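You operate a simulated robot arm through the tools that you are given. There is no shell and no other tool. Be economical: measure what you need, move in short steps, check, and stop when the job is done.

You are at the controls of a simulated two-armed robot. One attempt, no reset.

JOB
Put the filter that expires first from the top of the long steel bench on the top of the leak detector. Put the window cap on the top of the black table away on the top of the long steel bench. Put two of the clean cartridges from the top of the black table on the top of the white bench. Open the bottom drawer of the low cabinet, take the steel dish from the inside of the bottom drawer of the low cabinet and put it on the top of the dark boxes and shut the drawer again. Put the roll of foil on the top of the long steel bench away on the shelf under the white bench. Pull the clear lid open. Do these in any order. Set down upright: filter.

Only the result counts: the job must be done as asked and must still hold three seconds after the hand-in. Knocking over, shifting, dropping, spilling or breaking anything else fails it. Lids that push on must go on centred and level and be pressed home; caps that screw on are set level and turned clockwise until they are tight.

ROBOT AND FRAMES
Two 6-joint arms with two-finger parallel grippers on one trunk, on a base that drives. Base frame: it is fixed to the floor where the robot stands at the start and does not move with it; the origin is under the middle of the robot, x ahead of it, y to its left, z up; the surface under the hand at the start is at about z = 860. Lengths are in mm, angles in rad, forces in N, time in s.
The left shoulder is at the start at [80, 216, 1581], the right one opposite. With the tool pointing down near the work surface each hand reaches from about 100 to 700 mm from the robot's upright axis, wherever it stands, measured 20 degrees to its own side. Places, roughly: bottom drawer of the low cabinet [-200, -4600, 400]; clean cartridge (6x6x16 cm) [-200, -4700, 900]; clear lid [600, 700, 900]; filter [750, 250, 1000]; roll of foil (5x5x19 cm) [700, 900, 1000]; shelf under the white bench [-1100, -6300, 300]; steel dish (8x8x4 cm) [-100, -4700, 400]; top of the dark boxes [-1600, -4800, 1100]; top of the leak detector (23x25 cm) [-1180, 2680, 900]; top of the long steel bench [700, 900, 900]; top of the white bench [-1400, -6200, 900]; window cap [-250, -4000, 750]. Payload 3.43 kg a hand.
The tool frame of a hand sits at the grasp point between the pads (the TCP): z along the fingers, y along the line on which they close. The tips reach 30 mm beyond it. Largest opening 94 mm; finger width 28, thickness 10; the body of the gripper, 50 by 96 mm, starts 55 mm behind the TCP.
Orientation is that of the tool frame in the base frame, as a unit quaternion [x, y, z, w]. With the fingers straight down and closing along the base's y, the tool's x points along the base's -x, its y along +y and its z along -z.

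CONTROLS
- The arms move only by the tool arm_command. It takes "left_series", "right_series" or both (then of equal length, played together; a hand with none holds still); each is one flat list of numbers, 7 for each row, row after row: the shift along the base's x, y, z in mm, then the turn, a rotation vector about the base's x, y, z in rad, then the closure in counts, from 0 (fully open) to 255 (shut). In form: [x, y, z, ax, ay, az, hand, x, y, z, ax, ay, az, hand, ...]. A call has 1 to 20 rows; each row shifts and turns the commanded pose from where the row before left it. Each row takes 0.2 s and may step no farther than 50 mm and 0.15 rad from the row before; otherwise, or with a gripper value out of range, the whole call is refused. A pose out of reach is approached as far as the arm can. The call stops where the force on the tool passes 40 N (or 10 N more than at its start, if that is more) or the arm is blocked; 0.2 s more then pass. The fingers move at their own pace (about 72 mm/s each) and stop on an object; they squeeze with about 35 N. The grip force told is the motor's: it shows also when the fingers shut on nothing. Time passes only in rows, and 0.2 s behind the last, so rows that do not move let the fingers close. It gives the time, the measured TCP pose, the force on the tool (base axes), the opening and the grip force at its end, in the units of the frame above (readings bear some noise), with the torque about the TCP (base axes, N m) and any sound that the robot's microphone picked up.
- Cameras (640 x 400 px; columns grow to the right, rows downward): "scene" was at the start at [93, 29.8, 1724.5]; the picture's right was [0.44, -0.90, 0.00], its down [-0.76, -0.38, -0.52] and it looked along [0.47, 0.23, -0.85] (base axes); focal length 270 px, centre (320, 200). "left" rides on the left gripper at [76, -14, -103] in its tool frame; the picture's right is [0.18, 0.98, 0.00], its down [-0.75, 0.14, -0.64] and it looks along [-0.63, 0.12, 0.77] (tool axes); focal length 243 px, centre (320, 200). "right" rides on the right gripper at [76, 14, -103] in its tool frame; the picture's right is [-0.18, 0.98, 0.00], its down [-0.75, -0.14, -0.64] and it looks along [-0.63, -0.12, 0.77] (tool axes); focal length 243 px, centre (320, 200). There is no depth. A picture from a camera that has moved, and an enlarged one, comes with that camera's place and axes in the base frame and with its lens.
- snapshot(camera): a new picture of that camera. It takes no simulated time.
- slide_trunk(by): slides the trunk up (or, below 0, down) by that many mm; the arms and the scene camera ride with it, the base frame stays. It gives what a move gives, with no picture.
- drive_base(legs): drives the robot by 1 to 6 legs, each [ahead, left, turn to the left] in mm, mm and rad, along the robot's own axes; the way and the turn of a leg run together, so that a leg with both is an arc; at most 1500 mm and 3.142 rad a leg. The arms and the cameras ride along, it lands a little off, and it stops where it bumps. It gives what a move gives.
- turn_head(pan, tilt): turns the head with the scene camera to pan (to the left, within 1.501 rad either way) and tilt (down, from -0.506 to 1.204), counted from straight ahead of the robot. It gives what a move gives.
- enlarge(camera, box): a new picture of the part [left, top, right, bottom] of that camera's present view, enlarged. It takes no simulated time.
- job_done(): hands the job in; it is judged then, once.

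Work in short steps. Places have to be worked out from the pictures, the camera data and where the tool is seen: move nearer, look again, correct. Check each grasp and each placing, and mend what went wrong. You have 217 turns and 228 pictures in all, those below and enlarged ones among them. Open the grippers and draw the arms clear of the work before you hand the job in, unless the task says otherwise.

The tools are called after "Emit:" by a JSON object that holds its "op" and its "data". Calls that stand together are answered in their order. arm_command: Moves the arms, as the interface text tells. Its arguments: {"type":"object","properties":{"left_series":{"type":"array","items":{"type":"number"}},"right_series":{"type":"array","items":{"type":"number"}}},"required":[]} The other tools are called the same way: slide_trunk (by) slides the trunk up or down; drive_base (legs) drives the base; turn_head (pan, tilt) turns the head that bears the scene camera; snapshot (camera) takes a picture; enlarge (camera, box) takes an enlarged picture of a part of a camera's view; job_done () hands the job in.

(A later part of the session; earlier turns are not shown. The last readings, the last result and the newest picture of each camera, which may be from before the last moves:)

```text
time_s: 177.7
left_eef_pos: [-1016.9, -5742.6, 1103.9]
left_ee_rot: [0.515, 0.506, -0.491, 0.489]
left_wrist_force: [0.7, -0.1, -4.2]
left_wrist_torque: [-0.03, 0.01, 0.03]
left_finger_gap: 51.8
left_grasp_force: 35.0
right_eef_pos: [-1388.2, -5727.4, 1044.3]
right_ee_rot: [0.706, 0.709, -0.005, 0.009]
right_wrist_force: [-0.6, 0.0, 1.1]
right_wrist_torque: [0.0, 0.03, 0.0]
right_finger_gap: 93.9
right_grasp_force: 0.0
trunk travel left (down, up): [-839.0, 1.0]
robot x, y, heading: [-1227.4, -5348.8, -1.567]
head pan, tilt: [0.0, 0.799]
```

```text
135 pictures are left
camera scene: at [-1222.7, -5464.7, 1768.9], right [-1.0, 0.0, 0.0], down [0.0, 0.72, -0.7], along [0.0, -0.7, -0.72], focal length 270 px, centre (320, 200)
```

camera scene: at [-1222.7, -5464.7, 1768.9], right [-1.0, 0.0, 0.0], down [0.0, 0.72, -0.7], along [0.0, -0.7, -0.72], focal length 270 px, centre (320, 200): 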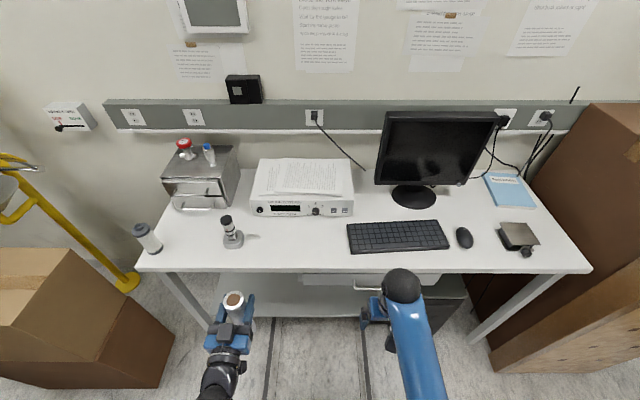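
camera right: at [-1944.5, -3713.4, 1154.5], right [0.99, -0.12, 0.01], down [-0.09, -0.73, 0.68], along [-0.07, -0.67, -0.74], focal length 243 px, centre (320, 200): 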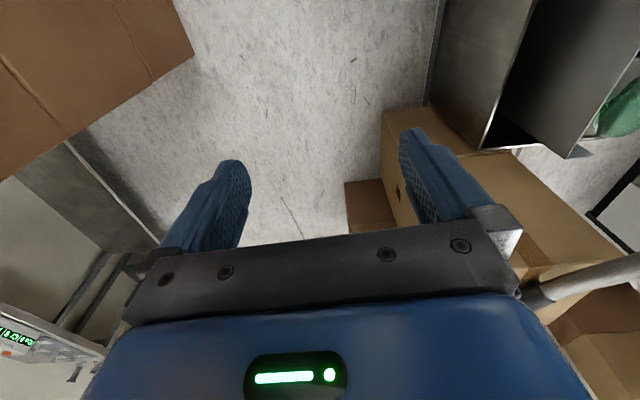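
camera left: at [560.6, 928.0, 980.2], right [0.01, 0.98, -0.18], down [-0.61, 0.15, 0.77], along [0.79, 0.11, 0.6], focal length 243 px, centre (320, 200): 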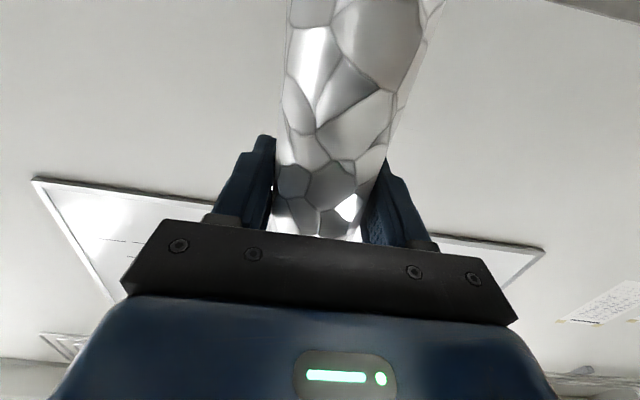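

I move 50 mm closer, extend both hands forward ~90 mm so they clear my base, then lower the trunk partway.

Emit:
{"op": "drive_base", "data": {"legs": [[50, 0, 0]]}}

Emit:
{"op": "arm_command", "data": {"left_series": [0, -45, 0, 0, 0, 0, 255, 0, -45, 0, 0, 0, 0, 255], "right_series": [0, -45, 0, 0, 0, 0, 0, 0, -45, 0, 0, 0, 0, 0]}}

Emit:
{"op": "slide_trunk", "data": {"by": -450}}

Emit:
{"op": "turn_head", "data": {"pan": 0.3, "tilt": 0.7}}

Emit:
{"op": "snapshot", "data": {"camera": "scene"}}

```text
time_s: 178.6
left_eef_pos: [-1017.0, -5781.2, 1108.1]
left_ee_rot: [0.512, 0.504, -0.492, 0.491]
left_wrist_force: [0.0, 2.1, -3.7]
left_wrist_torque: [0.01, 0.0, -0.01]
left_finger_gap: 51.4
left_grasp_force: 35.3
right_eef_pos: [-1388.9, -5766.4, 1047.4]
right_ee_rot: [0.706, 0.709, -0.008, 0.012]
right_wrist_force: [-0.1, 0.7, 0.8]
right_wrist_torque: [-0.06, 0.0, -0.02]
right_finger_gap: 93.9
right_grasp_force: 0.1
trunk travel left (down, up): [-839.0, 1.0]
robot x, y, heading: [-1220.9, -5399.8, -1.569]
head pan, tilt: [0.0, 0.799]
```

```text
time_s: 179.2
left_eef_pos: [-1018.6, -5880.2, 1100.3]
left_ee_rot: [0.516, 0.506, -0.489, 0.488]
left_wrist_force: [-0.1, 0.1, -5.2]
left_wrist_torque: [-0.02, -0.01, 0.0]
left_finger_gap: 51.9
left_grasp_force: 35.3
right_eef_pos: [-1386.5, -5869.8, 1045.1]
right_ee_rot: [0.706, 0.708, -0.004, 0.007]
right_wrist_force: [-0.7, -0.2, 0.2]
right_wrist_torque: [0.05, 0.04, -0.04]
right_finger_gap: 93.8
right_grasp_force: 0.1
trunk travel left (down, up): [-839.0, 1.0]
robot x, y, heading: [-1227.7, -5402.8, -1.567]
head pan, tilt: [0.0, 0.799]
```

```text
refused: -450 is not a number from -400 to 400
```

```text
time_s: 180.0
left_eef_pos: [-1018.2, -5876.2, 1102.2]
left_ee_rot: [0.516, 0.504, -0.489, 0.49]
left_wrist_force: [-0.2, 0.7, -4.1]
left_wrist_torque: [0.02, 0.04, -0.02]
left_finger_gap: 51.6
left_grasp_force: 34.9
right_eef_pos: [-1387.8, -5866.2, 1045.2]
right_ee_rot: [0.706, 0.708, -0.004, 0.008]
right_wrist_force: [0.1, 0.2, -0.6]
right_wrist_torque: [-0.01, -0.01, 0.03]
right_finger_gap: 94.0
right_grasp_force: 0.2
trunk travel left (down, up): [-839.0, 1.0]
robot x, y, heading: [-1223.8, -5400.3, -1.567]
head pan, tilt: [0.3, 0.7]
```

```text
134 pictures are left
camera scene: at [-1197.5, -5512.9, 1777.1], right [-0.95, -0.3, 0.0], down [-0.19, 0.62, -0.76], along [0.23, -0.73, -0.64], focal length 270 px, centre (320, 200)
```

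scene: 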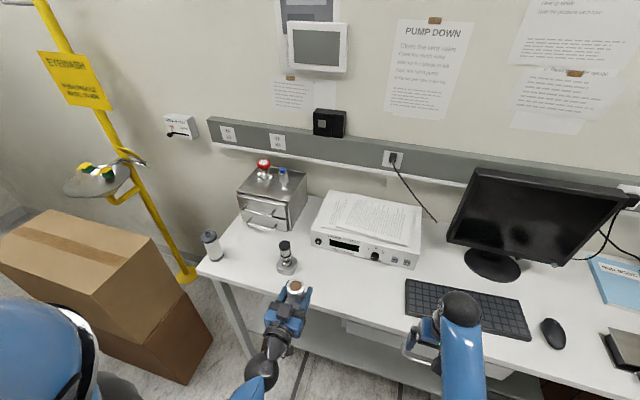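

Trunk steps are limited to 400. I lower by 400, then 230, and look.

Emit:
{"op": "slide_trunk", "data": {"by": -400}}

Emit:
{"op": "slide_trunk", "data": {"by": -230}}

Emit:
{"op": "turn_head", "data": {"pan": 0.3, "tilt": 0.5}}

Emit:
{"op": "snapshot", "data": {"camera": "scene"}}

Emit:
{"op": "snapshot", "data": {"camera": "left"}}

```text
time_s: 182.3
left_eef_pos: [-1017.9, -5875.6, 844.7]
left_ee_rot: [0.515, 0.505, -0.491, 0.488]
left_wrist_force: [-0.1, 0.5, -4.1]
left_wrist_torque: [0.01, 0.0, 0.0]
left_finger_gap: 51.8
left_grasp_force: 35.1
right_eef_pos: [-1387.8, -5865.9, 794.1]
right_ee_rot: [0.707, 0.707, -0.009, 0.012]
right_wrist_force: [1.8, 13.2, 11.4]
right_wrist_torque: [-1.29, 0.33, -0.12]
right_finger_gap: 94.2
right_grasp_force: 0.1
trunk travel left (down, up): [-582.0, 258.0]
robot x, y, heading: [-1224.4, -5399.5, -1.565]
head pan, tilt: [0.3, 0.7]
stopped: the force on the tool passed its limit at 85 N (the readings are from after the stop); the commanded pose is now the measured one
```

```text
time_s: 182.8
left_eef_pos: [-1019.4, -5875.2, 837.0]
left_ee_rot: [0.516, 0.505, -0.491, 0.488]
left_wrist_force: [0.2, 0.6, -3.2]
left_wrist_torque: [-0.03, 0.03, 0.0]
left_finger_gap: 51.7
left_grasp_force: 35.0
right_eef_pos: [-1386.4, -5870.6, 793.3]
right_ee_rot: [0.707, 0.707, -0.016, 0.021]
right_wrist_force: [2.0, 14.7, 22.5]
right_wrist_torque: [-1.81, 0.47, -0.15]
right_finger_gap: 94.0
right_grasp_force: 0.1
trunk travel left (down, up): [-575.0, 265.0]
robot x, y, heading: [-1225.2, -5400.6, -1.572]
head pan, tilt: [0.3, 0.7]
stopped: the force on the tool passed its limit at 52 N (the readings are from after the stop); the commanded pose is now the measured one
```

```text
time_s: 183.5
left_eef_pos: [-1016.6, -5875.6, 839.5]
left_ee_rot: [0.514, 0.505, -0.491, 0.489]
left_wrist_force: [-0.1, -0.3, -4.6]
left_wrist_torque: [-0.01, -0.03, 0.01]
left_finger_gap: 51.9
left_grasp_force: 34.9
right_eef_pos: [-1388.2, -5870.2, 794.0]
right_ee_rot: [0.707, 0.707, -0.016, 0.02]
right_wrist_force: [-1.1, 6.3, 27.0]
right_wrist_torque: [-1.42, 0.43, -0.1]
right_finger_gap: 94.0
right_grasp_force: 0.0
trunk travel left (down, up): [-575.0, 265.0]
robot x, y, heading: [-1227.7, -5400.5, -1.57]
head pan, tilt: [0.3, 0.499]
```

```text
133 pictures are left
camera scene: at [-1194.8, -5514.5, 1531.1], right [-0.95, -0.3, 0.0], down [-0.14, 0.46, -0.88], along [0.26, -0.84, -0.48], focal length 270 px, centre (320, 200)
```

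scene: 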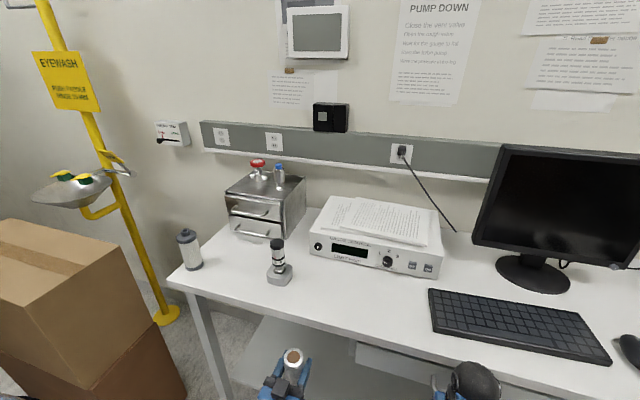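

```text
132 pictures are left
camera left: at [-1031.3, -5769.6, 767.7], right [0.98, -0.01, -0.18], down [0.14, 0.61, 0.78], along [0.1, -0.79, 0.6], focal length 243 px, centre (320, 200)
```

left: 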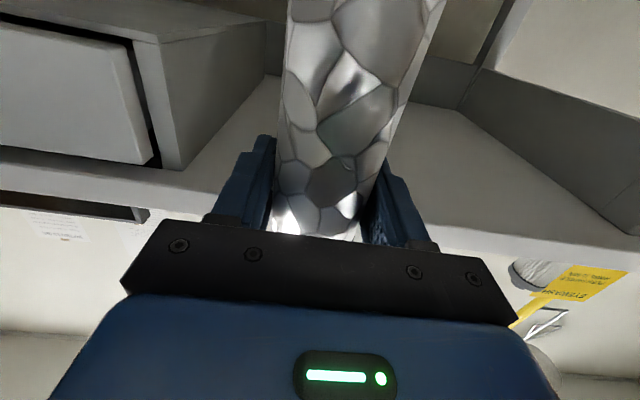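

The right hand touched the protruding drawer/handle under the bench. I raise the trunk, pull the right hand back and check.

Emit:
{"op": "slide_trunk", "data": {"by": 40}}

Emit:
{"op": "arm_command", "data": {"right_series": [0, 45, 0, 0, 0, 0, 0, 0, 45, 0, 0, 0, 0, 0, 0, 30, 0, 0, 0, 0, 0]}}

Emit:
{"op": "snapshot", "data": {"camera": "right"}}

Emit:
{"op": "turn_head", "data": {"pan": 0.0, "tilt": 1.1}}

Emit:
{"op": "snapshot", "data": {"camera": "scene"}}

```text
time_s: 184.4
left_eef_pos: [-1019.9, -5878.2, 877.7]
left_ee_rot: [0.516, 0.505, -0.49, 0.488]
left_wrist_force: [0.1, 0.3, -3.9]
left_wrist_torque: [-0.04, -0.01, -0.02]
left_finger_gap: 51.8
left_grasp_force: 35.0
right_eef_pos: [-1387.8, -5872.0, 829.6]
right_ee_rot: [0.707, 0.707, -0.013, 0.017]
right_wrist_force: [0.1, -0.9, -0.5]
right_wrist_torque: [0.05, -0.02, 0.01]
right_finger_gap: 94.2
right_grasp_force: 0.1
trunk travel left (down, up): [-615.0, 225.0]
robot x, y, heading: [-1222.9, -5403.3, -1.567]
head pan, tilt: [0.3, 0.499]
```

```text
time_s: 185.2
left_eef_pos: [-1019.1, -5877.5, 877.6]
left_ee_rot: [0.515, 0.505, -0.491, 0.489]
left_wrist_force: [0.3, -1.0, -4.7]
left_wrist_torque: [-0.04, 0.01, -0.02]
left_finger_gap: 51.4
left_grasp_force: 34.9
right_eef_pos: [-1387.7, -5752.9, 831.1]
right_ee_rot: [0.706, 0.708, -0.014, 0.019]
right_wrist_force: [-0.3, -0.3, 0.3]
right_wrist_torque: [0.0, 0.0, -0.02]
right_finger_gap: 94.1
right_grasp_force: 0.0
trunk travel left (down, up): [-615.0, 225.0]
robot x, y, heading: [-1224.3, -5402.4, -1.567]
head pan, tilt: [0.3, 0.499]
```

```text
131 pictures are left
camera right: at [-1375.5, -5671.5, 931.6], right [0.98, -0.18, 0.02], down [-0.15, -0.72, 0.68], along [-0.11, -0.67, -0.74], focal length 243 px, centre (320, 200)
```

right: 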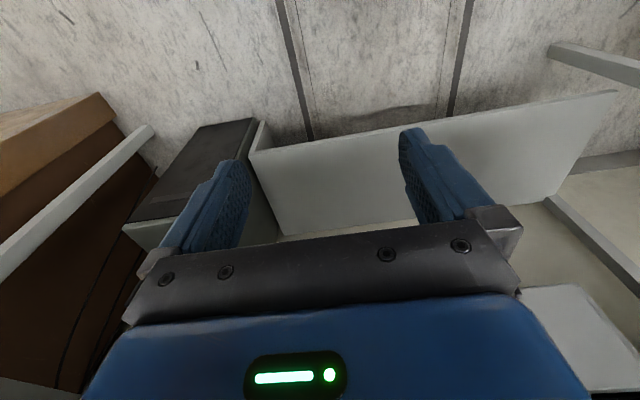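

```text
time_s: 186.2
left_eef_pos: [-1019.5, -5877.5, 876.7]
left_ee_rot: [0.515, 0.505, -0.491, 0.488]
left_wrist_force: [0.2, 0.6, -4.1]
left_wrist_torque: [0.0, -0.02, 0.01]
left_finger_gap: 51.6
left_grasp_force: 34.6
right_eef_pos: [-1387.0, -5753.4, 832.0]
right_ee_rot: [0.707, 0.707, -0.014, 0.018]
right_wrist_force: [-0.3, -0.6, -0.2]
right_wrist_torque: [0.01, -0.02, 0.03]
right_finger_gap: 94.0
right_grasp_force: 0.2
trunk travel left (down, up): [-615.0, 225.0]
robot x, y, heading: [-1226.0, -5399.2, -1.565]
head pan, tilt: [0.0, 1.1]
```

```text
130 pictures are left
camera scene: at [-1222.9, -5495.2, 1522.9], right [-1.0, 0.0, 0.0], down [0.0, 0.89, -0.45], along [0.0, -0.45, -0.89], focal length 270 px, centre (320, 200)
```

scene: 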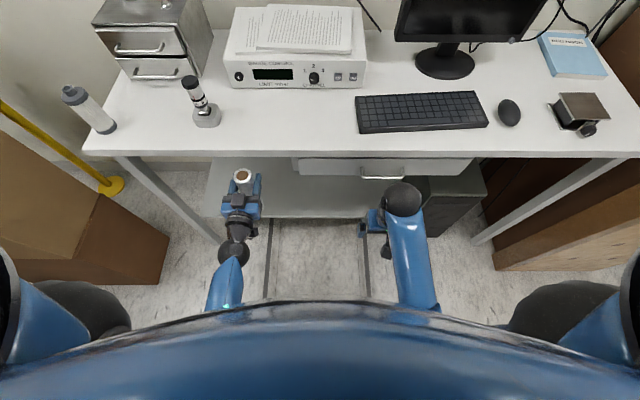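

Drawer appears undisturbed; the right hand is clear now. I lower the trunk on.

Emit:
{"op": "slide_trunk", "data": {"by": -330}}

Emit:
{"op": "turn_head", "data": {"pan": 0.3, "tilt": 0.8}}

Emit:
{"op": "snapshot", "data": {"camera": "scene"}}

Emit:
{"op": "snapshot", "data": {"camera": "left"}}

Emit:
{"op": "snapshot", "data": {"camera": "right"}}

```text
time_s: 189.4
left_eef_pos: [-1019.3, -5877.2, 548.2]
left_ee_rot: [0.515, 0.505, -0.491, 0.489]
left_wrist_force: [-0.1, 0.2, -4.4]
left_wrist_torque: [-0.05, 0.0, -0.03]
left_finger_gap: 51.7
left_grasp_force: 34.7
right_eef_pos: [-1388.0, -5753.9, 500.3]
right_ee_rot: [0.707, 0.707, -0.014, 0.018]
right_wrist_force: [0.4, 0.0, 0.5]
right_wrist_torque: [0.0, -0.01, 0.04]
right_finger_gap: 94.1
right_grasp_force: 0.0
trunk travel left (down, up): [-285.0, 555.0]
robot x, y, heading: [-1224.4, -5400.0, -1.571]
head pan, tilt: [0.0, 1.1]
```

```text
time_s: 190.2
left_eef_pos: [-1018.8, -5877.8, 547.1]
left_ee_rot: [0.516, 0.505, -0.491, 0.488]
left_wrist_force: [-0.1, -0.8, -4.6]
left_wrist_torque: [-0.03, 0.0, 0.03]
left_finger_gap: 51.6
left_grasp_force: 35.2
right_eef_pos: [-1388.0, -5752.9, 500.5]
right_ee_rot: [0.707, 0.707, -0.014, 0.019]
right_wrist_force: [0.0, -0.1, 0.9]
right_wrist_torque: [-0.01, -0.02, -0.02]
right_finger_gap: 94.0
right_grasp_force: 0.0
trunk travel left (down, up): [-285.0, 555.0]
robot x, y, heading: [-1220.8, -5399.5, -1.564]
head pan, tilt: [0.3, 0.799]
```

```text
129 pictures are left
camera scene: at [-1199.1, -5509.0, 1214.6], right [-0.95, -0.3, 0.0], down [-0.21, 0.69, -0.7], along [0.21, -0.66, -0.72], focal length 270 px, centre (320, 200)
```

scene: 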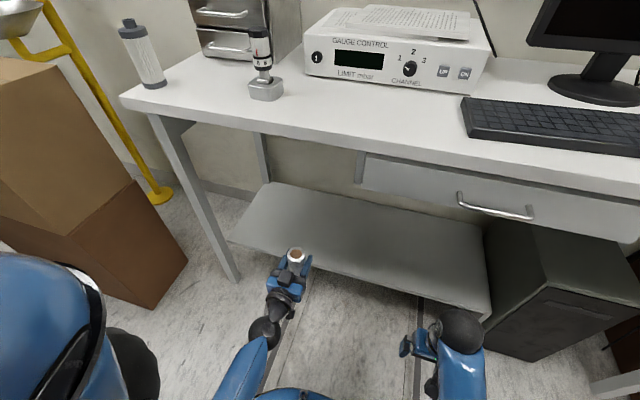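

```text
128 pictures are left
camera left: at [-1031.8, -5771.5, 476.5], right [0.98, 0.0, -0.18], down [0.14, 0.61, 0.78], along [0.1, -0.79, 0.6], focal length 243 px, centre (320, 200)
```

left: 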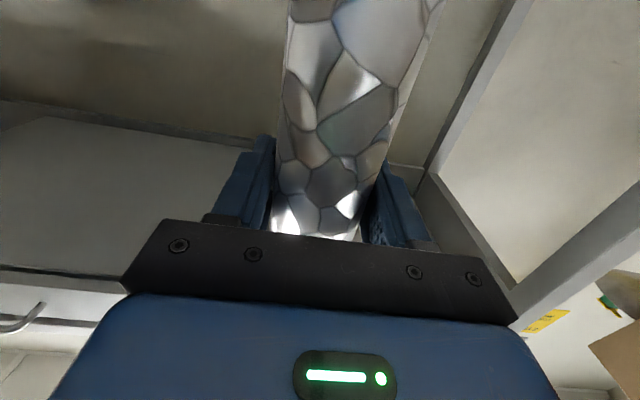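

```text
127 pictures are left
camera right: at [-1375.6, -5671.7, 601.4], right [0.98, -0.18, 0.02], down [-0.15, -0.72, 0.68], along [-0.11, -0.67, -0.74], focal length 243 px, centre (320, 200)
```

right: 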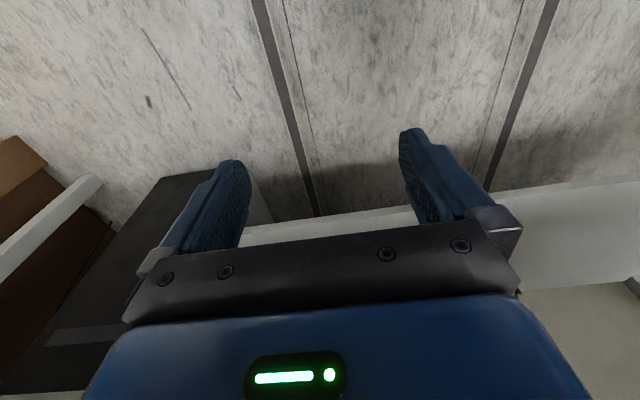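

Shelf surface ≈z 285, front edge y≈-6020. Foil bottom is at ≈403, so I reach in 245 mm at this height and check.

Emit:
{"op": "arm_command", "data": {"left_series": [0, -49, 0, 0, 0, 0, 255, 0, -49, 0, 0, 0, 0, 255, 0, -49, 0, 0, 0, 0, 255, 0, -49, 0, 0, 0, 0, 255, 0, -49, 0, 0, 0, 0, 255]}}

Emit:
{"op": "snapshot", "data": {"camera": "scene"}}

```text
time_s: 191.4
left_eef_pos: [-1016.0, -6108.2, 545.2]
left_ee_rot: [0.515, 0.506, -0.49, 0.488]
left_wrist_force: [0.5, -0.9, -4.6]
left_wrist_torque: [-0.04, 0.04, -0.02]
left_finger_gap: 51.7
left_grasp_force: 34.9
left hand out of reach, approached as far as the arm can: row 1
right_eef_pos: [-1387.9, -5753.3, 500.3]
right_ee_rot: [0.707, 0.707, -0.013, 0.018]
right_wrist_force: [-0.4, 0.5, 0.2]
right_wrist_torque: [0.02, -0.02, 0.01]
right_finger_gap: 94.1
right_grasp_force: 0.0
trunk travel left (down, up): [-285.0, 555.0]
robot x, y, heading: [-1224.1, -5400.2, -1.568]
head pan, tilt: [0.3, 0.799]
```

```text
126 pictures are left
camera scene: at [-1199.1, -5510.2, 1214.5], right [-0.95, -0.3, 0.0], down [-0.21, 0.69, -0.7], along [0.21, -0.66, -0.72], focal length 270 px, centre (320, 200)
```

scene: 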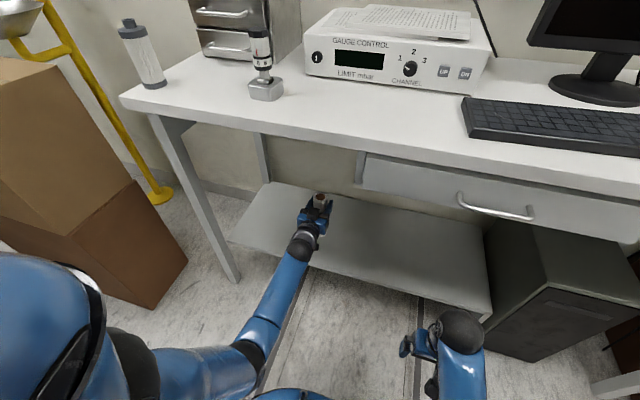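

The foil is above the shelf. I lower until it touches.

Emit:
{"op": "arm_command", "data": {"left_series": [0, -10, -40, 0, 0, 0, 255, 0, 0, -30, 0, 0, 0, 255, 0, 0, -12, 0, 0, 0, 255, 0, 0, -6, 0, 0, 0, 255, 0, 0, -6, 0, 0, 0, 255, 0, 0, -6, 0, 0, 0, 255, 0, 0, -6, 0, 0, 0, 255, 0, 0, -6, 0, 0, 0, 255, 0, 0, -6, 0, 0, 0, 255]}}

Emit:
{"op": "enlarge", "data": {"camera": "scene", "box": [240, 150, 400, 290]}}

```text
time_s: 193.4
left_eef_pos: [-978.9, -6114.0, 454.0]
left_ee_rot: [0.518, 0.504, -0.492, 0.486]
left_wrist_force: [-0.1, 0.4, -4.5]
left_wrist_torque: [-0.02, 0.01, 0.03]
left_finger_gap: 51.7
left_grasp_force: 35.0
left hand out of reach, approached as far as the arm can: row 1, 2, 3, 4, 6, 8, 9
right_eef_pos: [-1388.2, -5753.9, 500.6]
right_ee_rot: [0.707, 0.707, -0.014, 0.018]
right_wrist_force: [0.7, 0.2, 1.3]
right_wrist_torque: [-0.03, 0.01, -0.03]
right_finger_gap: 93.8
right_grasp_force: 0.0
trunk travel left (down, up): [-285.0, 555.0]
robot x, y, heading: [-1226.6, -5399.7, -1.568]
head pan, tilt: [0.3, 0.799]
```

```text
2.86 times, centred on (320, 220) of scene
camera zoom: at [-1198.9, -5509.3, 1214.6], right [-0.95, -0.3, 0.0], down [-0.21, 0.69, -0.7], along [0.21, -0.67, -0.72], focal length 770 px, centre (320, 143)
```

zoom: 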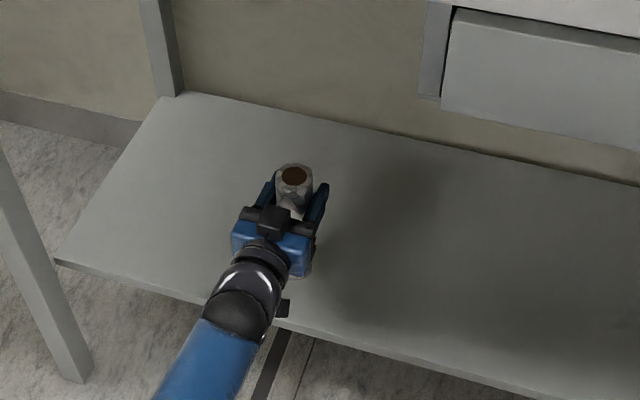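

The arm is at its reach limit, so I use the trunk for the final lowering in small steps.

Emit:
{"op": "slide_trunk", "data": {"by": -12}}

Emit:
{"op": "slide_trunk", "data": {"by": -8}}

Emit:
{"op": "slide_trunk", "data": {"by": -6}}

```text
time_s: 194.0
left_eef_pos: [-978.0, -6113.2, 443.3]
left_ee_rot: [0.518, 0.504, -0.492, 0.485]
left_wrist_force: [-0.2, -0.1, -3.9]
left_wrist_torque: [0.0, 0.01, 0.01]
left_finger_gap: 51.7
left_grasp_force: 34.6
right_eef_pos: [-1388.8, -5753.1, 489.7]
right_ee_rot: [0.707, 0.707, -0.014, 0.019]
right_wrist_force: [0.0, -0.2, -0.4]
right_wrist_torque: [0.03, -0.01, -0.01]
right_finger_gap: 94.2
right_grasp_force: 0.1
trunk travel left (down, up): [-273.0, 567.0]
robot x, y, heading: [-1222.0, -5399.8, -1.568]
head pan, tilt: [0.3, 0.799]
```

```text
time_s: 194.6
left_eef_pos: [-978.9, -6113.3, 434.9]
left_ee_rot: [0.517, 0.504, -0.492, 0.486]
left_wrist_force: [-0.3, -0.1, -4.5]
left_wrist_torque: [-0.04, 0.0, -0.02]
left_finger_gap: 51.6
left_grasp_force: 35.3
right_eef_pos: [-1388.4, -5753.9, 481.2]
right_ee_rot: [0.707, 0.706, -0.014, 0.019]
right_wrist_force: [-0.2, -0.7, 0.3]
right_wrist_torque: [-0.02, 0.03, 0.03]
right_finger_gap: 94.0
right_grasp_force: 0.0
trunk travel left (down, up): [-265.0, 575.0]
robot x, y, heading: [-1227.6, -5399.8, -1.565]
head pan, tilt: [0.3, 0.799]
```

```text
time_s: 195.1
left_eef_pos: [-978.1, -6112.7, 429.7]
left_ee_rot: [0.518, 0.505, -0.491, 0.486]
left_wrist_force: [0.6, 0.7, -4.6]
left_wrist_torque: [-0.03, 0.02, 0.0]
left_finger_gap: 51.8
left_grasp_force: 35.1
right_eef_pos: [-1386.3, -5751.8, 474.7]
right_ee_rot: [0.707, 0.707, -0.013, 0.019]
right_wrist_force: [-0.1, -0.5, 0.0]
right_wrist_torque: [0.0, 0.03, 0.01]
right_finger_gap: 94.0
right_grasp_force: 0.1
trunk travel left (down, up): [-259.0, 581.0]
robot x, y, heading: [-1225.0, -5399.3, -1.568]
head pan, tilt: [0.3, 0.799]
```

Not yet touching. Continue in small trunk steps.

Emit:
{"op": "slide_trunk", "data": {"by": -6}}

Emit:
{"op": "slide_trunk", "data": {"by": -6}}

Emit:
{"op": "slide_trunk", "data": {"by": -6}}

Emit:
{"op": "enlarge", "data": {"camera": "scene", "box": [280, 170, 380, 260]}}

Emit:
{"op": "snapshot", "data": {"camera": "left"}}

```text
time_s: 195.7
left_eef_pos: [-979.0, -6113.5, 423.3]
left_ee_rot: [0.518, 0.504, -0.492, 0.485]
left_wrist_force: [0.6, -0.6, -3.7]
left_wrist_torque: [-0.02, 0.0, 0.01]
left_finger_gap: 51.9
left_grasp_force: 34.8
right_eef_pos: [-1388.4, -5754.2, 467.7]
right_ee_rot: [0.706, 0.707, -0.014, 0.018]
right_wrist_force: [0.5, -0.9, -0.2]
right_wrist_torque: [0.01, -0.01, 0.0]
right_finger_gap: 94.1
right_grasp_force: 0.0
trunk travel left (down, up): [-253.0, 587.0]
robot x, y, heading: [-1222.5, -5399.9, -1.564]
head pan, tilt: [0.3, 0.799]
```

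```text
time_s: 196.2
left_eef_pos: [-978.9, -6113.5, 416.6]
left_ee_rot: [0.518, 0.503, -0.493, 0.485]
left_wrist_force: [-0.3, -0.9, -3.3]
left_wrist_torque: [-0.04, 0.0, -0.01]
left_finger_gap: 52.0
left_grasp_force: 34.8
right_eef_pos: [-1387.9, -5753.4, 462.4]
right_ee_rot: [0.707, 0.707, -0.014, 0.018]
right_wrist_force: [0.4, 0.3, 0.1]
right_wrist_torque: [-0.03, 0.01, 0.05]
right_finger_gap: 94.0
right_grasp_force: 0.0
trunk travel left (down, up): [-247.0, 593.0]
robot x, y, heading: [-1225.2, -5401.2, -1.568]
head pan, tilt: [0.3, 0.799]
```

```text
time_s: 196.8
left_eef_pos: [-979.7, -6112.2, 409.5]
left_ee_rot: [0.518, 0.504, -0.492, 0.485]
left_wrist_force: [0.0, -1.2, -3.9]
left_wrist_torque: [-0.03, -0.02, 0.0]
left_finger_gap: 51.5
left_grasp_force: 34.6
right_eef_pos: [-1388.3, -5752.5, 457.7]
right_ee_rot: [0.707, 0.707, -0.014, 0.018]
right_wrist_force: [0.4, -0.3, 0.9]
right_wrist_torque: [0.0, -0.02, -0.03]
right_finger_gap: 94.0
right_grasp_force: 0.0
trunk travel left (down, up): [-241.0, 599.0]
robot x, y, heading: [-1225.6, -5403.4, -1.569]
head pan, tilt: [0.3, 0.799]
```

```text
4.44 times, centred on (330, 215) of scene
camera zoom: at [-1199.0, -5509.1, 1170.6], right [-0.95, -0.3, 0.0], down [-0.21, 0.68, -0.7], along [0.21, -0.67, -0.72], focal length 1198 px, centre (276, 133)
```

zoom: 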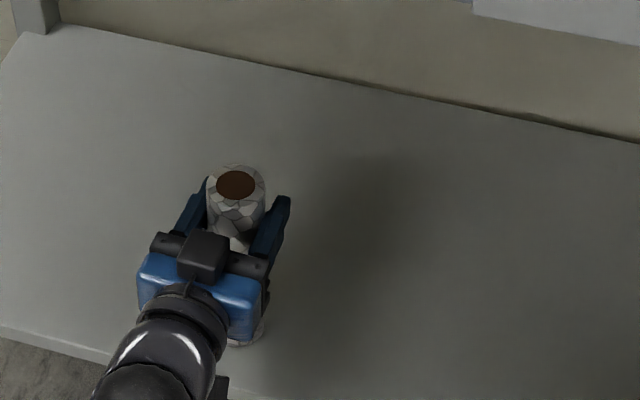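

```text
123 pictures are left
camera left: at [-991.4, -6007.0, 339.9], right [0.98, -0.01, -0.18], down [0.15, 0.6, 0.78], along [0.1, -0.8, 0.6], focal length 243 px, centre (320, 200)
```

left: 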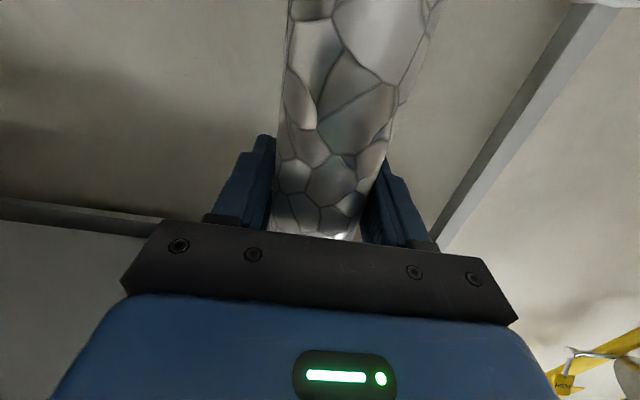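

Still not touching; continue down with 8 mm trunk steps.

Emit:
{"op": "slide_trunk", "data": {"by": -8}}

Emit:
{"op": "slide_trunk", "data": {"by": -8}}

Emit:
{"op": "slide_trunk", "data": {"by": -8}}

Emit:
{"op": "slide_trunk", "data": {"by": -8}}

```text
time_s: 197.3
left_eef_pos: [-979.4, -6113.7, 409.1]
left_ee_rot: [0.516, 0.502, -0.494, 0.488]
left_wrist_force: [2.1, 0.2, 14.9]
left_wrist_torque: [-0.17, 0.12, 0.02]
left_finger_gap: 51.6
left_grasp_force: 35.2
right_eef_pos: [-1387.1, -5751.8, 448.7]
right_ee_rot: [0.707, 0.707, -0.014, 0.021]
right_wrist_force: [0.6, -0.2, -0.1]
right_wrist_torque: [0.0, -0.02, -0.01]
right_finger_gap: 94.0
right_grasp_force: 0.1
trunk travel left (down, up): [-233.0, 607.0]
robot x, y, heading: [-1227.5, -5404.9, -1.57]
head pan, tilt: [0.3, 0.799]
```

```text
time_s: 197.9
left_eef_pos: [-978.8, -6113.8, 398.7]
left_ee_rot: [0.517, 0.503, -0.492, 0.488]
left_wrist_force: [3.8, -3.7, 19.1]
left_wrist_torque: [-0.32, 0.04, 0.01]
left_finger_gap: 51.7
left_grasp_force: 35.0
right_eef_pos: [-1387.7, -5752.8, 441.2]
right_ee_rot: [0.707, 0.707, -0.014, 0.021]
right_wrist_force: [-0.7, 0.8, 0.4]
right_wrist_torque: [-0.01, -0.01, -0.02]
right_finger_gap: 94.3
right_grasp_force: 0.0
trunk travel left (down, up): [-225.0, 615.0]
robot x, y, heading: [-1227.3, -5400.7, -1.569]
head pan, tilt: [0.3, 0.799]
```

```text
time_s: 198.5
left_eef_pos: [-979.2, -6113.9, 391.3]
left_ee_rot: [0.517, 0.503, -0.492, 0.487]
left_wrist_force: [3.2, -4.3, 19.0]
left_wrist_torque: [-0.26, -0.03, 0.06]
left_finger_gap: 51.5
left_grasp_force: 34.7
right_eef_pos: [-1387.0, -5752.4, 434.0]
right_ee_rot: [0.707, 0.707, -0.014, 0.02]
right_wrist_force: [-0.2, -0.9, -0.1]
right_wrist_torque: [-0.02, -0.02, 0.0]
right_finger_gap: 94.0
right_grasp_force: 0.0
trunk travel left (down, up): [-217.0, 623.0]
robot x, y, heading: [-1224.7, -5403.3, -1.567]
head pan, tilt: [0.3, 0.799]
```

```text
time_s: 199.1
left_eef_pos: [-978.3, -6113.2, 383.0]
left_ee_rot: [0.518, 0.503, -0.492, 0.486]
left_wrist_force: [4.3, -2.0, 19.7]
left_wrist_torque: [-0.2, -0.04, 0.04]
left_finger_gap: 51.7
left_grasp_force: 35.4
right_eef_pos: [-1388.2, -5751.9, 425.2]
right_ee_rot: [0.706, 0.707, -0.014, 0.02]
right_wrist_force: [-0.1, 0.8, -0.3]
right_wrist_torque: [0.03, 0.02, 0.0]
right_finger_gap: 94.1
right_grasp_force: 0.0
trunk travel left (down, up): [-209.0, 631.0]
robot x, y, heading: [-1223.8, -5403.2, -1.57]
head pan, tilt: [0.3, 0.799]
```

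Contact was made at TCP z≈409 (roll slid slightly in the grip, standing on the shelf). I open and check before withdrawing.

Emit:
{"op": "arm_command", "data": {"left_series": [0, 0, 0, 0, 0, 0, 200, 0, 0, 0, 0, 0, 0, 120, 0, 0, 0, 0, 0, 0, 60, 0, 0, 0, 0, 0, 0, 0, 0, 0, 0, 0, 0, 0, 0, 0, 0, 0, 0, 0, 0, 0]}}

Emit:
{"op": "snapshot", "data": {"camera": "left"}}

Emit:
{"op": "enlarge", "data": {"camera": "scene", "box": [280, 150, 380, 240]}}

```text
time_s: 200.5
left_eef_pos: [-979.6, -6112.4, 379.2]
left_ee_rot: [0.518, 0.504, -0.492, 0.485]
left_wrist_force: [-0.5, 0.1, 0.4]
left_wrist_torque: [-0.06, -0.01, -0.02]
left_finger_gap: 94.1
left_grasp_force: 0.0
right_eef_pos: [-1387.5, -5753.0, 424.3]
right_ee_rot: [0.707, 0.707, -0.014, 0.019]
right_wrist_force: [0.2, 0.6, -0.5]
right_wrist_torque: [0.03, 0.0, -0.01]
right_finger_gap: 94.1
right_grasp_force: 0.1
trunk travel left (down, up): [-209.0, 631.0]
robot x, y, heading: [-1225.9, -5400.3, -1.573]
head pan, tilt: [0.3, 0.799]
```

```text
122 pictures are left
camera left: at [-991.4, -6006.8, 308.0], right [0.98, -0.01, -0.18], down [0.15, 0.6, 0.78], along [0.1, -0.8, 0.6], focal length 243 px, centre (320, 200)
```

left: 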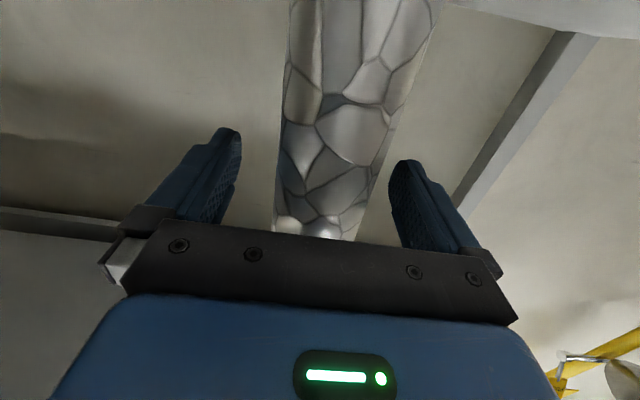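

```text
4.44 times, centred on (330, 195) of scene
camera zoom: at [-1199.2, -5508.7, 1138.7], right [-0.95, -0.3, 0.0], down [-0.21, 0.68, -0.7], along [0.21, -0.67, -0.72], focal length 1198 px, centre (276, 222)
```

zoom: 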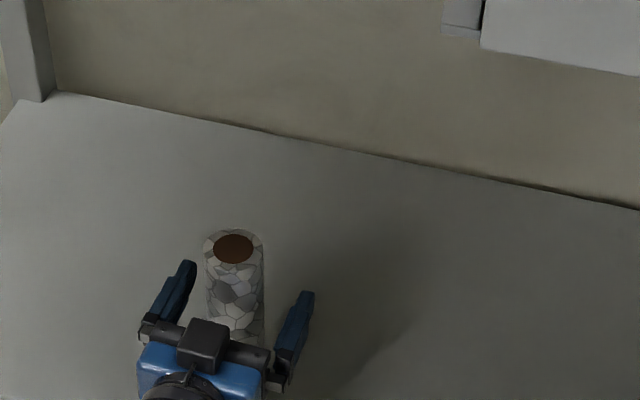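

The roll stands free. I withdraw straight back.

Emit:
{"op": "arm_command", "data": {"left_series": [0, 40, 0, 0, 0, 0, 0, 0, 48, 0, 0, 0, 0, 0, 0, 48, 0, 0, 0, 0, 0, 0, 48, 0, 0, 0, 0, 0, -5, 48, 0, 0, 0, 0, 0, -10, 48, 0, 0, 0, 0, 0]}}

Emit:
{"op": "snapshot", "data": {"camera": "scene"}}

```text
time_s: 201.9
left_eef_pos: [-989.6, -5832.6, 381.7]
left_ee_rot: [0.519, 0.503, -0.493, 0.485]
left_wrist_force: [-0.3, -1.0, -0.5]
left_wrist_torque: [0.03, -0.02, 0.0]
left_finger_gap: 94.0
left_grasp_force: 0.0
right_eef_pos: [-1388.3, -5753.3, 424.4]
right_ee_rot: [0.707, 0.707, -0.013, 0.02]
right_wrist_force: [0.1, 0.2, 0.0]
right_wrist_torque: [-0.06, -0.01, 0.01]
right_finger_gap: 93.9
right_grasp_force: 0.0
trunk travel left (down, up): [-209.0, 631.0]
robot x, y, heading: [-1225.5, -5401.7, -1.573]
head pan, tilt: [0.3, 0.799]
```

```text
120 pictures are left
camera scene: at [-1199.3, -5508.1, 1138.8], right [-0.95, -0.3, 0.0], down [-0.21, 0.68, -0.7], along [0.21, -0.67, -0.72], focal length 270 px, centre (320, 200)
```

scene: 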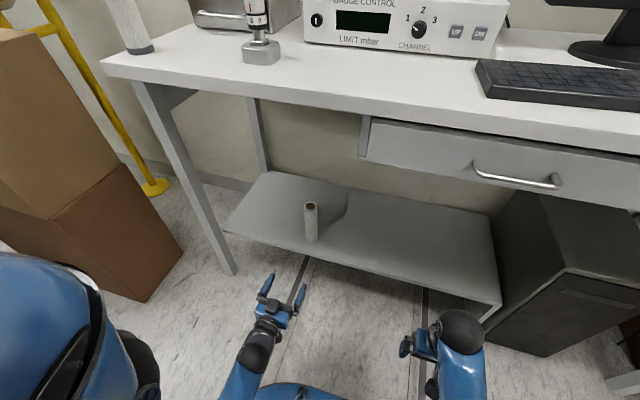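

Foil is on the shelf. I raise the trunk, back off, turn to face the black table (+x) and approach it from the south.

Emit:
{"op": "drive_base", "data": {"legs": [[-60, 0, 0]]}}

Emit:
{"op": "slide_trunk", "data": {"by": 400}}

Emit:
{"op": "slide_trunk", "data": {"by": 200}}

Emit:
{"op": "drive_base", "data": {"legs": [[0, 0, 1.573], [370, 0, 0], [0, 480, 0]]}}

Emit:
{"op": "turn_head", "data": {"pan": 0.0, "tilt": 0.75}}

Emit:
{"op": "snapshot", "data": {"camera": "scene"}}

```text
time_s: 202.8
left_eef_pos: [-990.2, -5771.8, 381.4]
left_ee_rot: [0.517, 0.504, -0.492, 0.486]
left_wrist_force: [-0.4, 0.1, 0.5]
left_wrist_torque: [-0.01, 0.02, 0.02]
left_finger_gap: 94.0
left_grasp_force: 0.0
right_eef_pos: [-1387.9, -5692.2, 426.1]
right_ee_rot: [0.706, 0.708, -0.014, 0.019]
right_wrist_force: [-0.8, 0.7, 0.9]
right_wrist_torque: [0.02, -0.02, -0.02]
right_finger_gap: 94.1
right_grasp_force: 0.1
trunk travel left (down, up): [-209.0, 631.0]
robot x, y, heading: [-1228.2, -5339.5, -1.568]
head pan, tilt: [0.3, 0.799]
```

```text
time_s: 206.7
left_eef_pos: [-991.1, -5772.0, 779.8]
left_ee_rot: [0.517, 0.505, -0.491, 0.486]
left_wrist_force: [0.0, 0.0, 0.0]
left_wrist_torque: [0.02, 0.0, -0.01]
left_finger_gap: 94.3
left_grasp_force: 0.1
right_eef_pos: [-1387.4, -5692.2, 824.8]
right_ee_rot: [0.706, 0.707, -0.014, 0.019]
right_wrist_force: [0.4, 0.1, 1.1]
right_wrist_torque: [0.0, -0.02, 0.03]
right_finger_gap: 94.2
right_grasp_force: 0.1
trunk travel left (down, up): [-609.0, 231.0]
robot x, y, heading: [-1222.6, -5341.6, -1.568]
head pan, tilt: [0.3, 0.799]
```

```text
time_s: 208.8
left_eef_pos: [-989.7, -5771.8, 980.4]
left_ee_rot: [0.518, 0.505, -0.491, 0.486]
left_wrist_force: [-0.2, 1.1, 0.0]
left_wrist_torque: [-0.02, 0.01, -0.03]
left_finger_gap: 93.9
left_grasp_force: 0.0
right_eef_pos: [-1387.5, -5691.8, 1024.9]
right_ee_rot: [0.706, 0.707, -0.014, 0.019]
right_wrist_force: [-0.4, -0.3, -0.8]
right_wrist_torque: [0.02, 0.01, -0.01]
right_finger_gap: 94.2
right_grasp_force: 0.3
trunk travel left (down, up): [-809.0, 31.0]
robot x, y, heading: [-1226.1, -5339.7, -1.571]
head pan, tilt: [0.3, 0.799]
```

```text
time_s: 217.5
left_eef_pos: [-412.1, -4632.5, 982.1]
left_ee_rot: [0.018, 0.722, -0.011, 0.691]
left_wrist_force: [0.5, -0.2, 0.0]
left_wrist_torque: [-0.02, 0.01, 0.0]
left_finger_gap: 93.8
left_grasp_force: 0.0
right_eef_pos: [-501.5, -5026.7, 1024.2]
right_ee_rot: [0.012, 1.0, 0.004, 0.024]
right_wrist_force: [-0.1, 0.2, 0.5]
right_wrist_torque: [0.05, 0.02, 0.0]
right_finger_gap: 93.7
right_grasp_force: 0.0
trunk travel left (down, up): [-809.0, 31.0]
robot x, y, heading: [-850.8, -4854.8, -0.021]
head pan, tilt: [0.3, 0.799]
```

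```text
time_s: 218.3
left_eef_pos: [-411.9, -4631.1, 980.9]
left_ee_rot: [0.018, 0.723, -0.012, 0.691]
left_wrist_force: [-0.1, 0.3, 0.0]
left_wrist_torque: [-0.03, -0.01, 0.02]
left_finger_gap: 93.9
left_grasp_force: 0.1
right_eef_pos: [-503.2, -5026.0, 1025.2]
right_ee_rot: [0.011, 1.0, 0.003, 0.024]
right_wrist_force: [0.0, 0.0, 0.5]
right_wrist_torque: [-0.01, 0.0, 0.03]
right_finger_gap: 93.9
right_grasp_force: 0.1
trunk travel left (down, up): [-809.0, 31.0]
robot x, y, heading: [-850.5, -4856.5, -0.022]
head pan, tilt: [0.0, 0.75]
```

```text
119 pictures are left
camera scene: at [-735.9, -4858.2, 1742.7], right [-0.02, -1.0, 0.0], down [-0.68, 0.01, -0.73], along [0.73, -0.01, -0.68], focal length 270 px, centre (320, 200)
```

scene: 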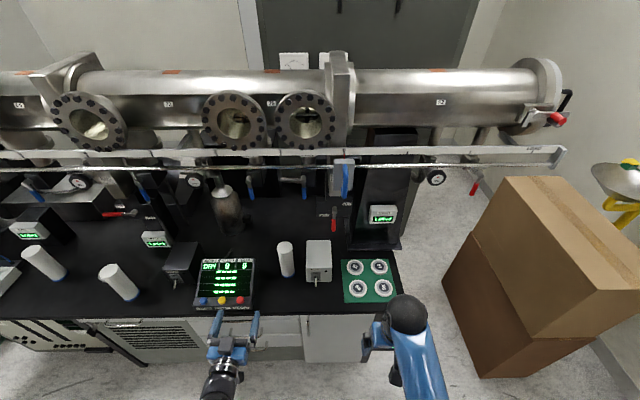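

The black table is in view with white cartridges. I enlarge to tell clean ones from others and to find the window cap.

Emit:
{"op": "enlarge", "data": {"camera": "scene", "box": [0, 200, 200, 340]}}

Emit:
{"op": "enlarge", "data": {"camera": "scene", "box": [170, 200, 410, 360]}}

Emit:
{"op": "turn_head", "data": {"pan": 0.7, "tilt": 0.65}}

Emit:
{"op": "snapshot", "data": {"camera": "scene"}}

```text
2.86 times, centred on (100, 270) of scene
camera zoom: at [-735.9, -4858.2, 1742.7], right [-0.02, -1.0, 0.0], down [-0.68, 0.01, -0.73], along [0.73, -0.01, -0.68], focal length 770 px, centre (949, 0)
```

zoom: 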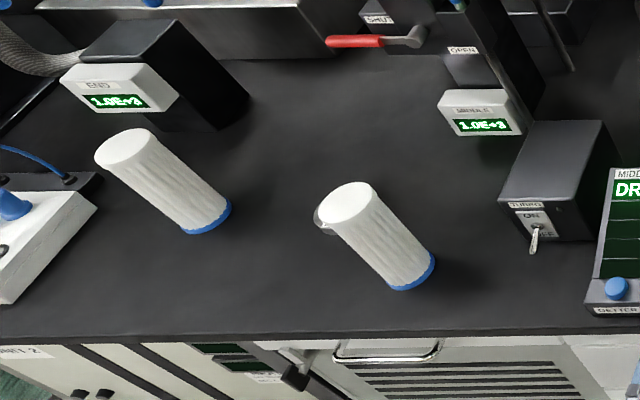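

```text
2.50 times, centred on (290, 280) of scene
camera zoom: at [-735.9, -4858.2, 1742.7], right [-0.02, -1.0, 0.0], down [-0.68, 0.01, -0.73], along [0.73, -0.01, -0.68], focal length 674 px, centre (395, 0)
```

zoom: 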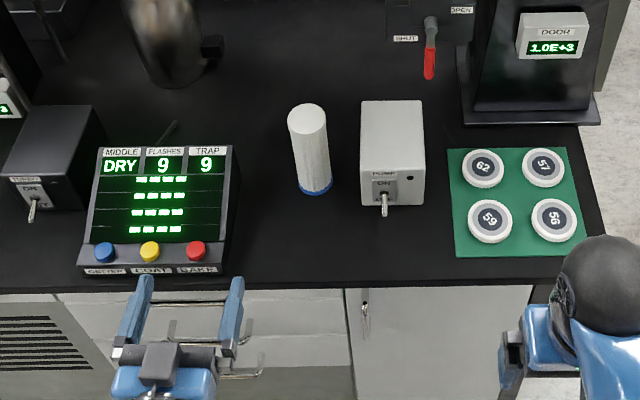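

```text
time_s: 219.3
left_eef_pos: [-411.5, -4631.4, 981.4]
left_ee_rot: [0.019, 0.722, -0.013, 0.691]
left_wrist_force: [0.7, -0.8, -0.3]
left_wrist_torque: [-0.01, -0.01, 0.01]
left_finger_gap: 94.0
left_grasp_force: 0.1
right_eef_pos: [-502.7, -5027.3, 1025.8]
right_ee_rot: [0.012, 1.0, 0.004, 0.024]
right_wrist_force: [0.2, 0.3, -0.3]
right_wrist_torque: [0.0, 0.02, 0.02]
right_finger_gap: 93.6
right_grasp_force: 0.1
trunk travel left (down, up): [-809.0, 31.0]
robot x, y, heading: [-850.8, -4856.9, -0.019]
head pan, tilt: [0.7, 0.649]
```

```text
116 pictures are left
camera scene: at [-751.2, -4802.6, 1751.3], right [0.63, -0.78, 0.0], down [-0.47, -0.38, -0.8], along [0.62, 0.5, -0.6], focal length 270 px, centre (320, 200)
```

scene: 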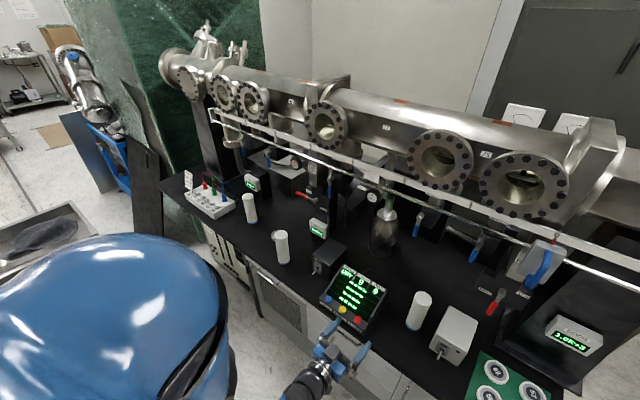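

I enlarge each cartridge to check cleanliness and the small disc behind the second one.

Emit:
{"op": "enlarge", "data": {"camera": "scene", "box": [220, 180, 300, 270]}}

Emit:
{"op": "enlarge", "data": {"camera": "scene", "box": [380, 270, 460, 350]}}

```text
4.44 times, centred on (260, 225) of scene
camera zoom: at [-751.2, -4802.6, 1751.3], right [0.63, -0.78, 0.0], down [-0.47, -0.38, -0.8], along [0.62, 0.5, -0.6], focal length 1198 px, centre (587, 89)
```

zoom: 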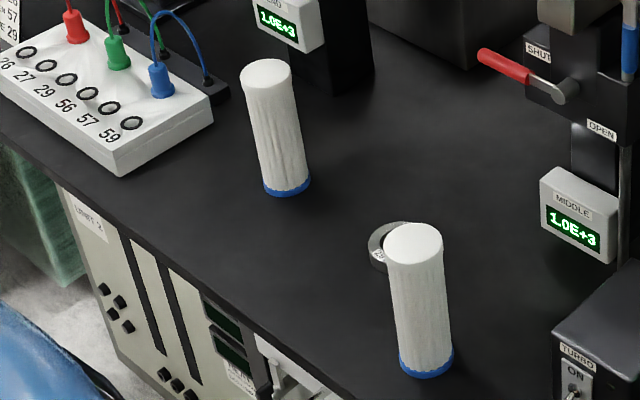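

```text
5.00 times, centred on (420, 310) of scene
camera zoom: at [-751.2, -4802.6, 1751.3], right [0.63, -0.78, 0.0], down [-0.47, -0.38, -0.8], along [0.62, 0.5, -0.6], focal length 1347 px, centre (-180, -350)
```

zoom: 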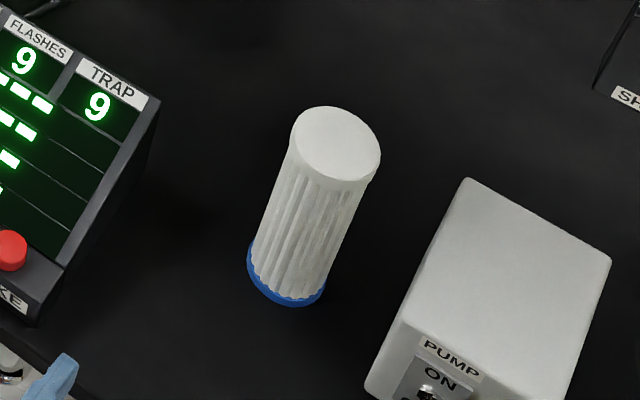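

All three look alike; I'll inspect closer with hand cameras. Table z≈750, front edge x≈-293; cartridges near (-127,-4732), (-207,-4129), (-119,-3792). I move so the right hand can take the near one.

Emit:
{"op": "drive_base", "data": {"legs": [[120, 310, 0.02]]}}

Emit:
{"op": "turn_head", "data": {"pan": -0.2, "tilt": 0.8}}

Emit:
{"op": "snapshot", "data": {"camera": "scene"}}

Emit:
{"op": "snapshot", "data": {"camera": "right"}}

```text
time_s: 221.6
left_eef_pos: [-291.6, -4312.8, 981.2]
left_ee_rot: [0.011, 0.723, -0.004, 0.691]
left_wrist_force: [0.0, -0.6, -0.5]
left_wrist_torque: [0.01, -0.01, -0.03]
left_finger_gap: 93.9
left_grasp_force: 0.0
right_eef_pos: [-373.2, -4710.6, 1024.2]
right_ee_rot: [0.0, 1.0, 0.005, 0.023]
right_wrist_force: [-1.0, -0.1, -0.3]
right_wrist_torque: [0.01, -0.01, 0.04]
right_finger_gap: 93.7
right_grasp_force: 0.1
trunk travel left (down, up): [-809.0, 31.0]
robot x, y, heading: [-721.9, -4548.2, 0.002]
head pan, tilt: [0.7, 0.649]
```

```text
time_s: 222.8
left_eef_pos: [-292.3, -4311.5, 981.0]
left_ee_rot: [0.01, 0.723, -0.004, 0.691]
left_wrist_force: [-0.8, -0.8, -0.8]
left_wrist_torque: [0.01, 0.0, 0.03]
left_finger_gap: 94.3
left_grasp_force: 0.1
right_eef_pos: [-371.8, -4708.6, 1025.8]
right_ee_rot: [0.0, 1.0, 0.004, 0.024]
right_wrist_force: [0.2, -0.3, 0.4]
right_wrist_torque: [0.01, 0.01, -0.01]
right_finger_gap: 94.0
right_grasp_force: 0.0
trunk travel left (down, up): [-809.0, 31.0]
robot x, y, heading: [-722.6, -4544.5, 0.003]
head pan, tilt: [-0.201, 0.799]
```

```text
113 pictures are left
camera scene: at [-614.1, -4562.0, 1738.7], right [-0.2, -0.98, 0.0], down [-0.7, 0.14, -0.7], along [0.68, -0.14, -0.72], focal length 270 px, centre (320, 200)
```

scene: 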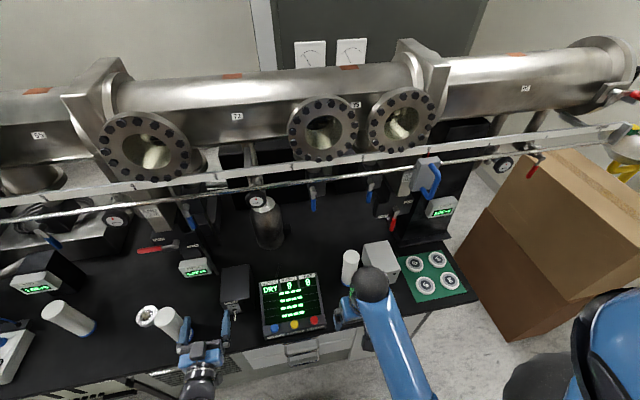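

```text
112 pictures are left
camera right: at [-454.6, -4694.7, 1125.5], right [0.18, 0.98, 0.02], down [0.72, -0.15, 0.68], along [0.67, -0.11, -0.74], focal length 243 px, centre (320, 200)
```

right: 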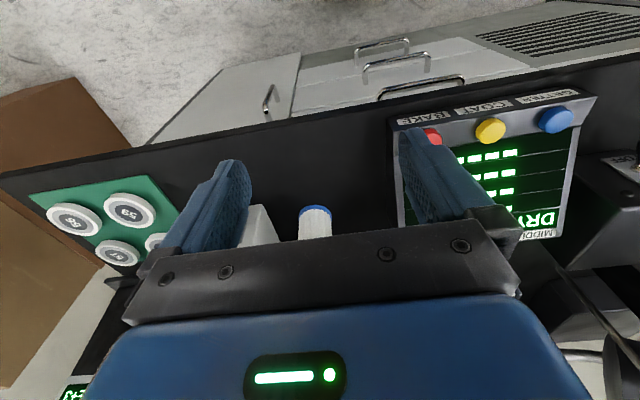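

I bring the right hand closer to the near cartridge and look.

Emit:
{"op": "arm_command", "data": {"right_series": [45, -12, 0, 0, 0.02, 0, 0, 45, -12, 0, 0, 0.02, 0, 0, 45, -12, 0, 0, 0, 0, 0, 0, 0, 0, 0, 0, 0, 0]}}

Emit:
{"op": "snapshot", "data": {"camera": "right"}}

Emit:
{"op": "enlarge", "data": {"camera": "scene", "box": [310, 220, 470, 340]}}

```text
time_s: 223.8
left_eef_pos: [-291.6, -4311.0, 981.8]
left_ee_rot: [0.01, 0.723, -0.004, 0.69]
left_wrist_force: [-0.4, -0.1, -0.1]
left_wrist_torque: [0.01, 0.0, -0.01]
left_finger_gap: 94.0
left_grasp_force: 0.2
right_eef_pos: [-238.2, -4745.9, 1019.3]
right_ee_rot: [0.0, 1.0, 0.004, 0.004]
right_wrist_force: [-0.2, -0.7, -0.4]
right_wrist_torque: [0.05, -0.05, -0.01]
right_finger_gap: 94.3
right_grasp_force: 0.0
right hand out of reach, approached as far as the arm can: row 1
trunk travel left (down, up): [-809.0, 31.0]
robot x, y, heading: [-722.3, -4549.0, 0.003]
head pan, tilt: [-0.201, 0.799]
```

```text
111 pictures are left
camera right: at [-316.1, -4731.3, 1123.4], right [0.18, 0.98, 0.01], down [0.75, -0.15, 0.65], along [0.64, -0.11, -0.76], focal length 243 px, centre (320, 200)
```

right: 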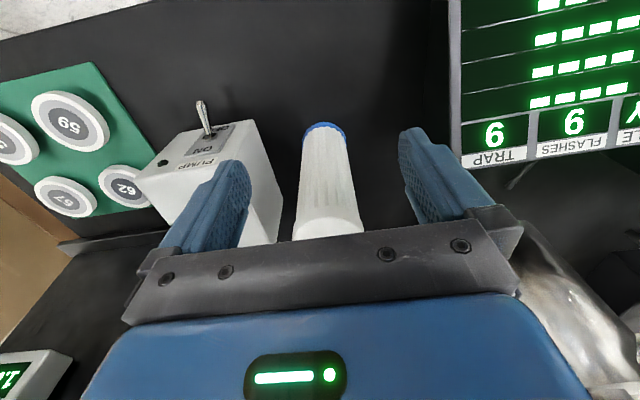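

```text
3.33 times, centred on (390, 280) of scene
camera zoom: at [-614.8, -4561.4, 1738.8], right [-0.2, -0.98, 0.0], down [-0.7, 0.14, -0.7], along [0.68, -0.14, -0.72], focal length 898 px, centre (87, -67)
```

zoom: 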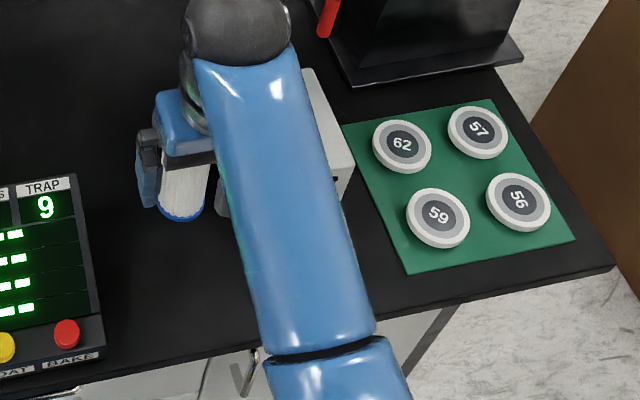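

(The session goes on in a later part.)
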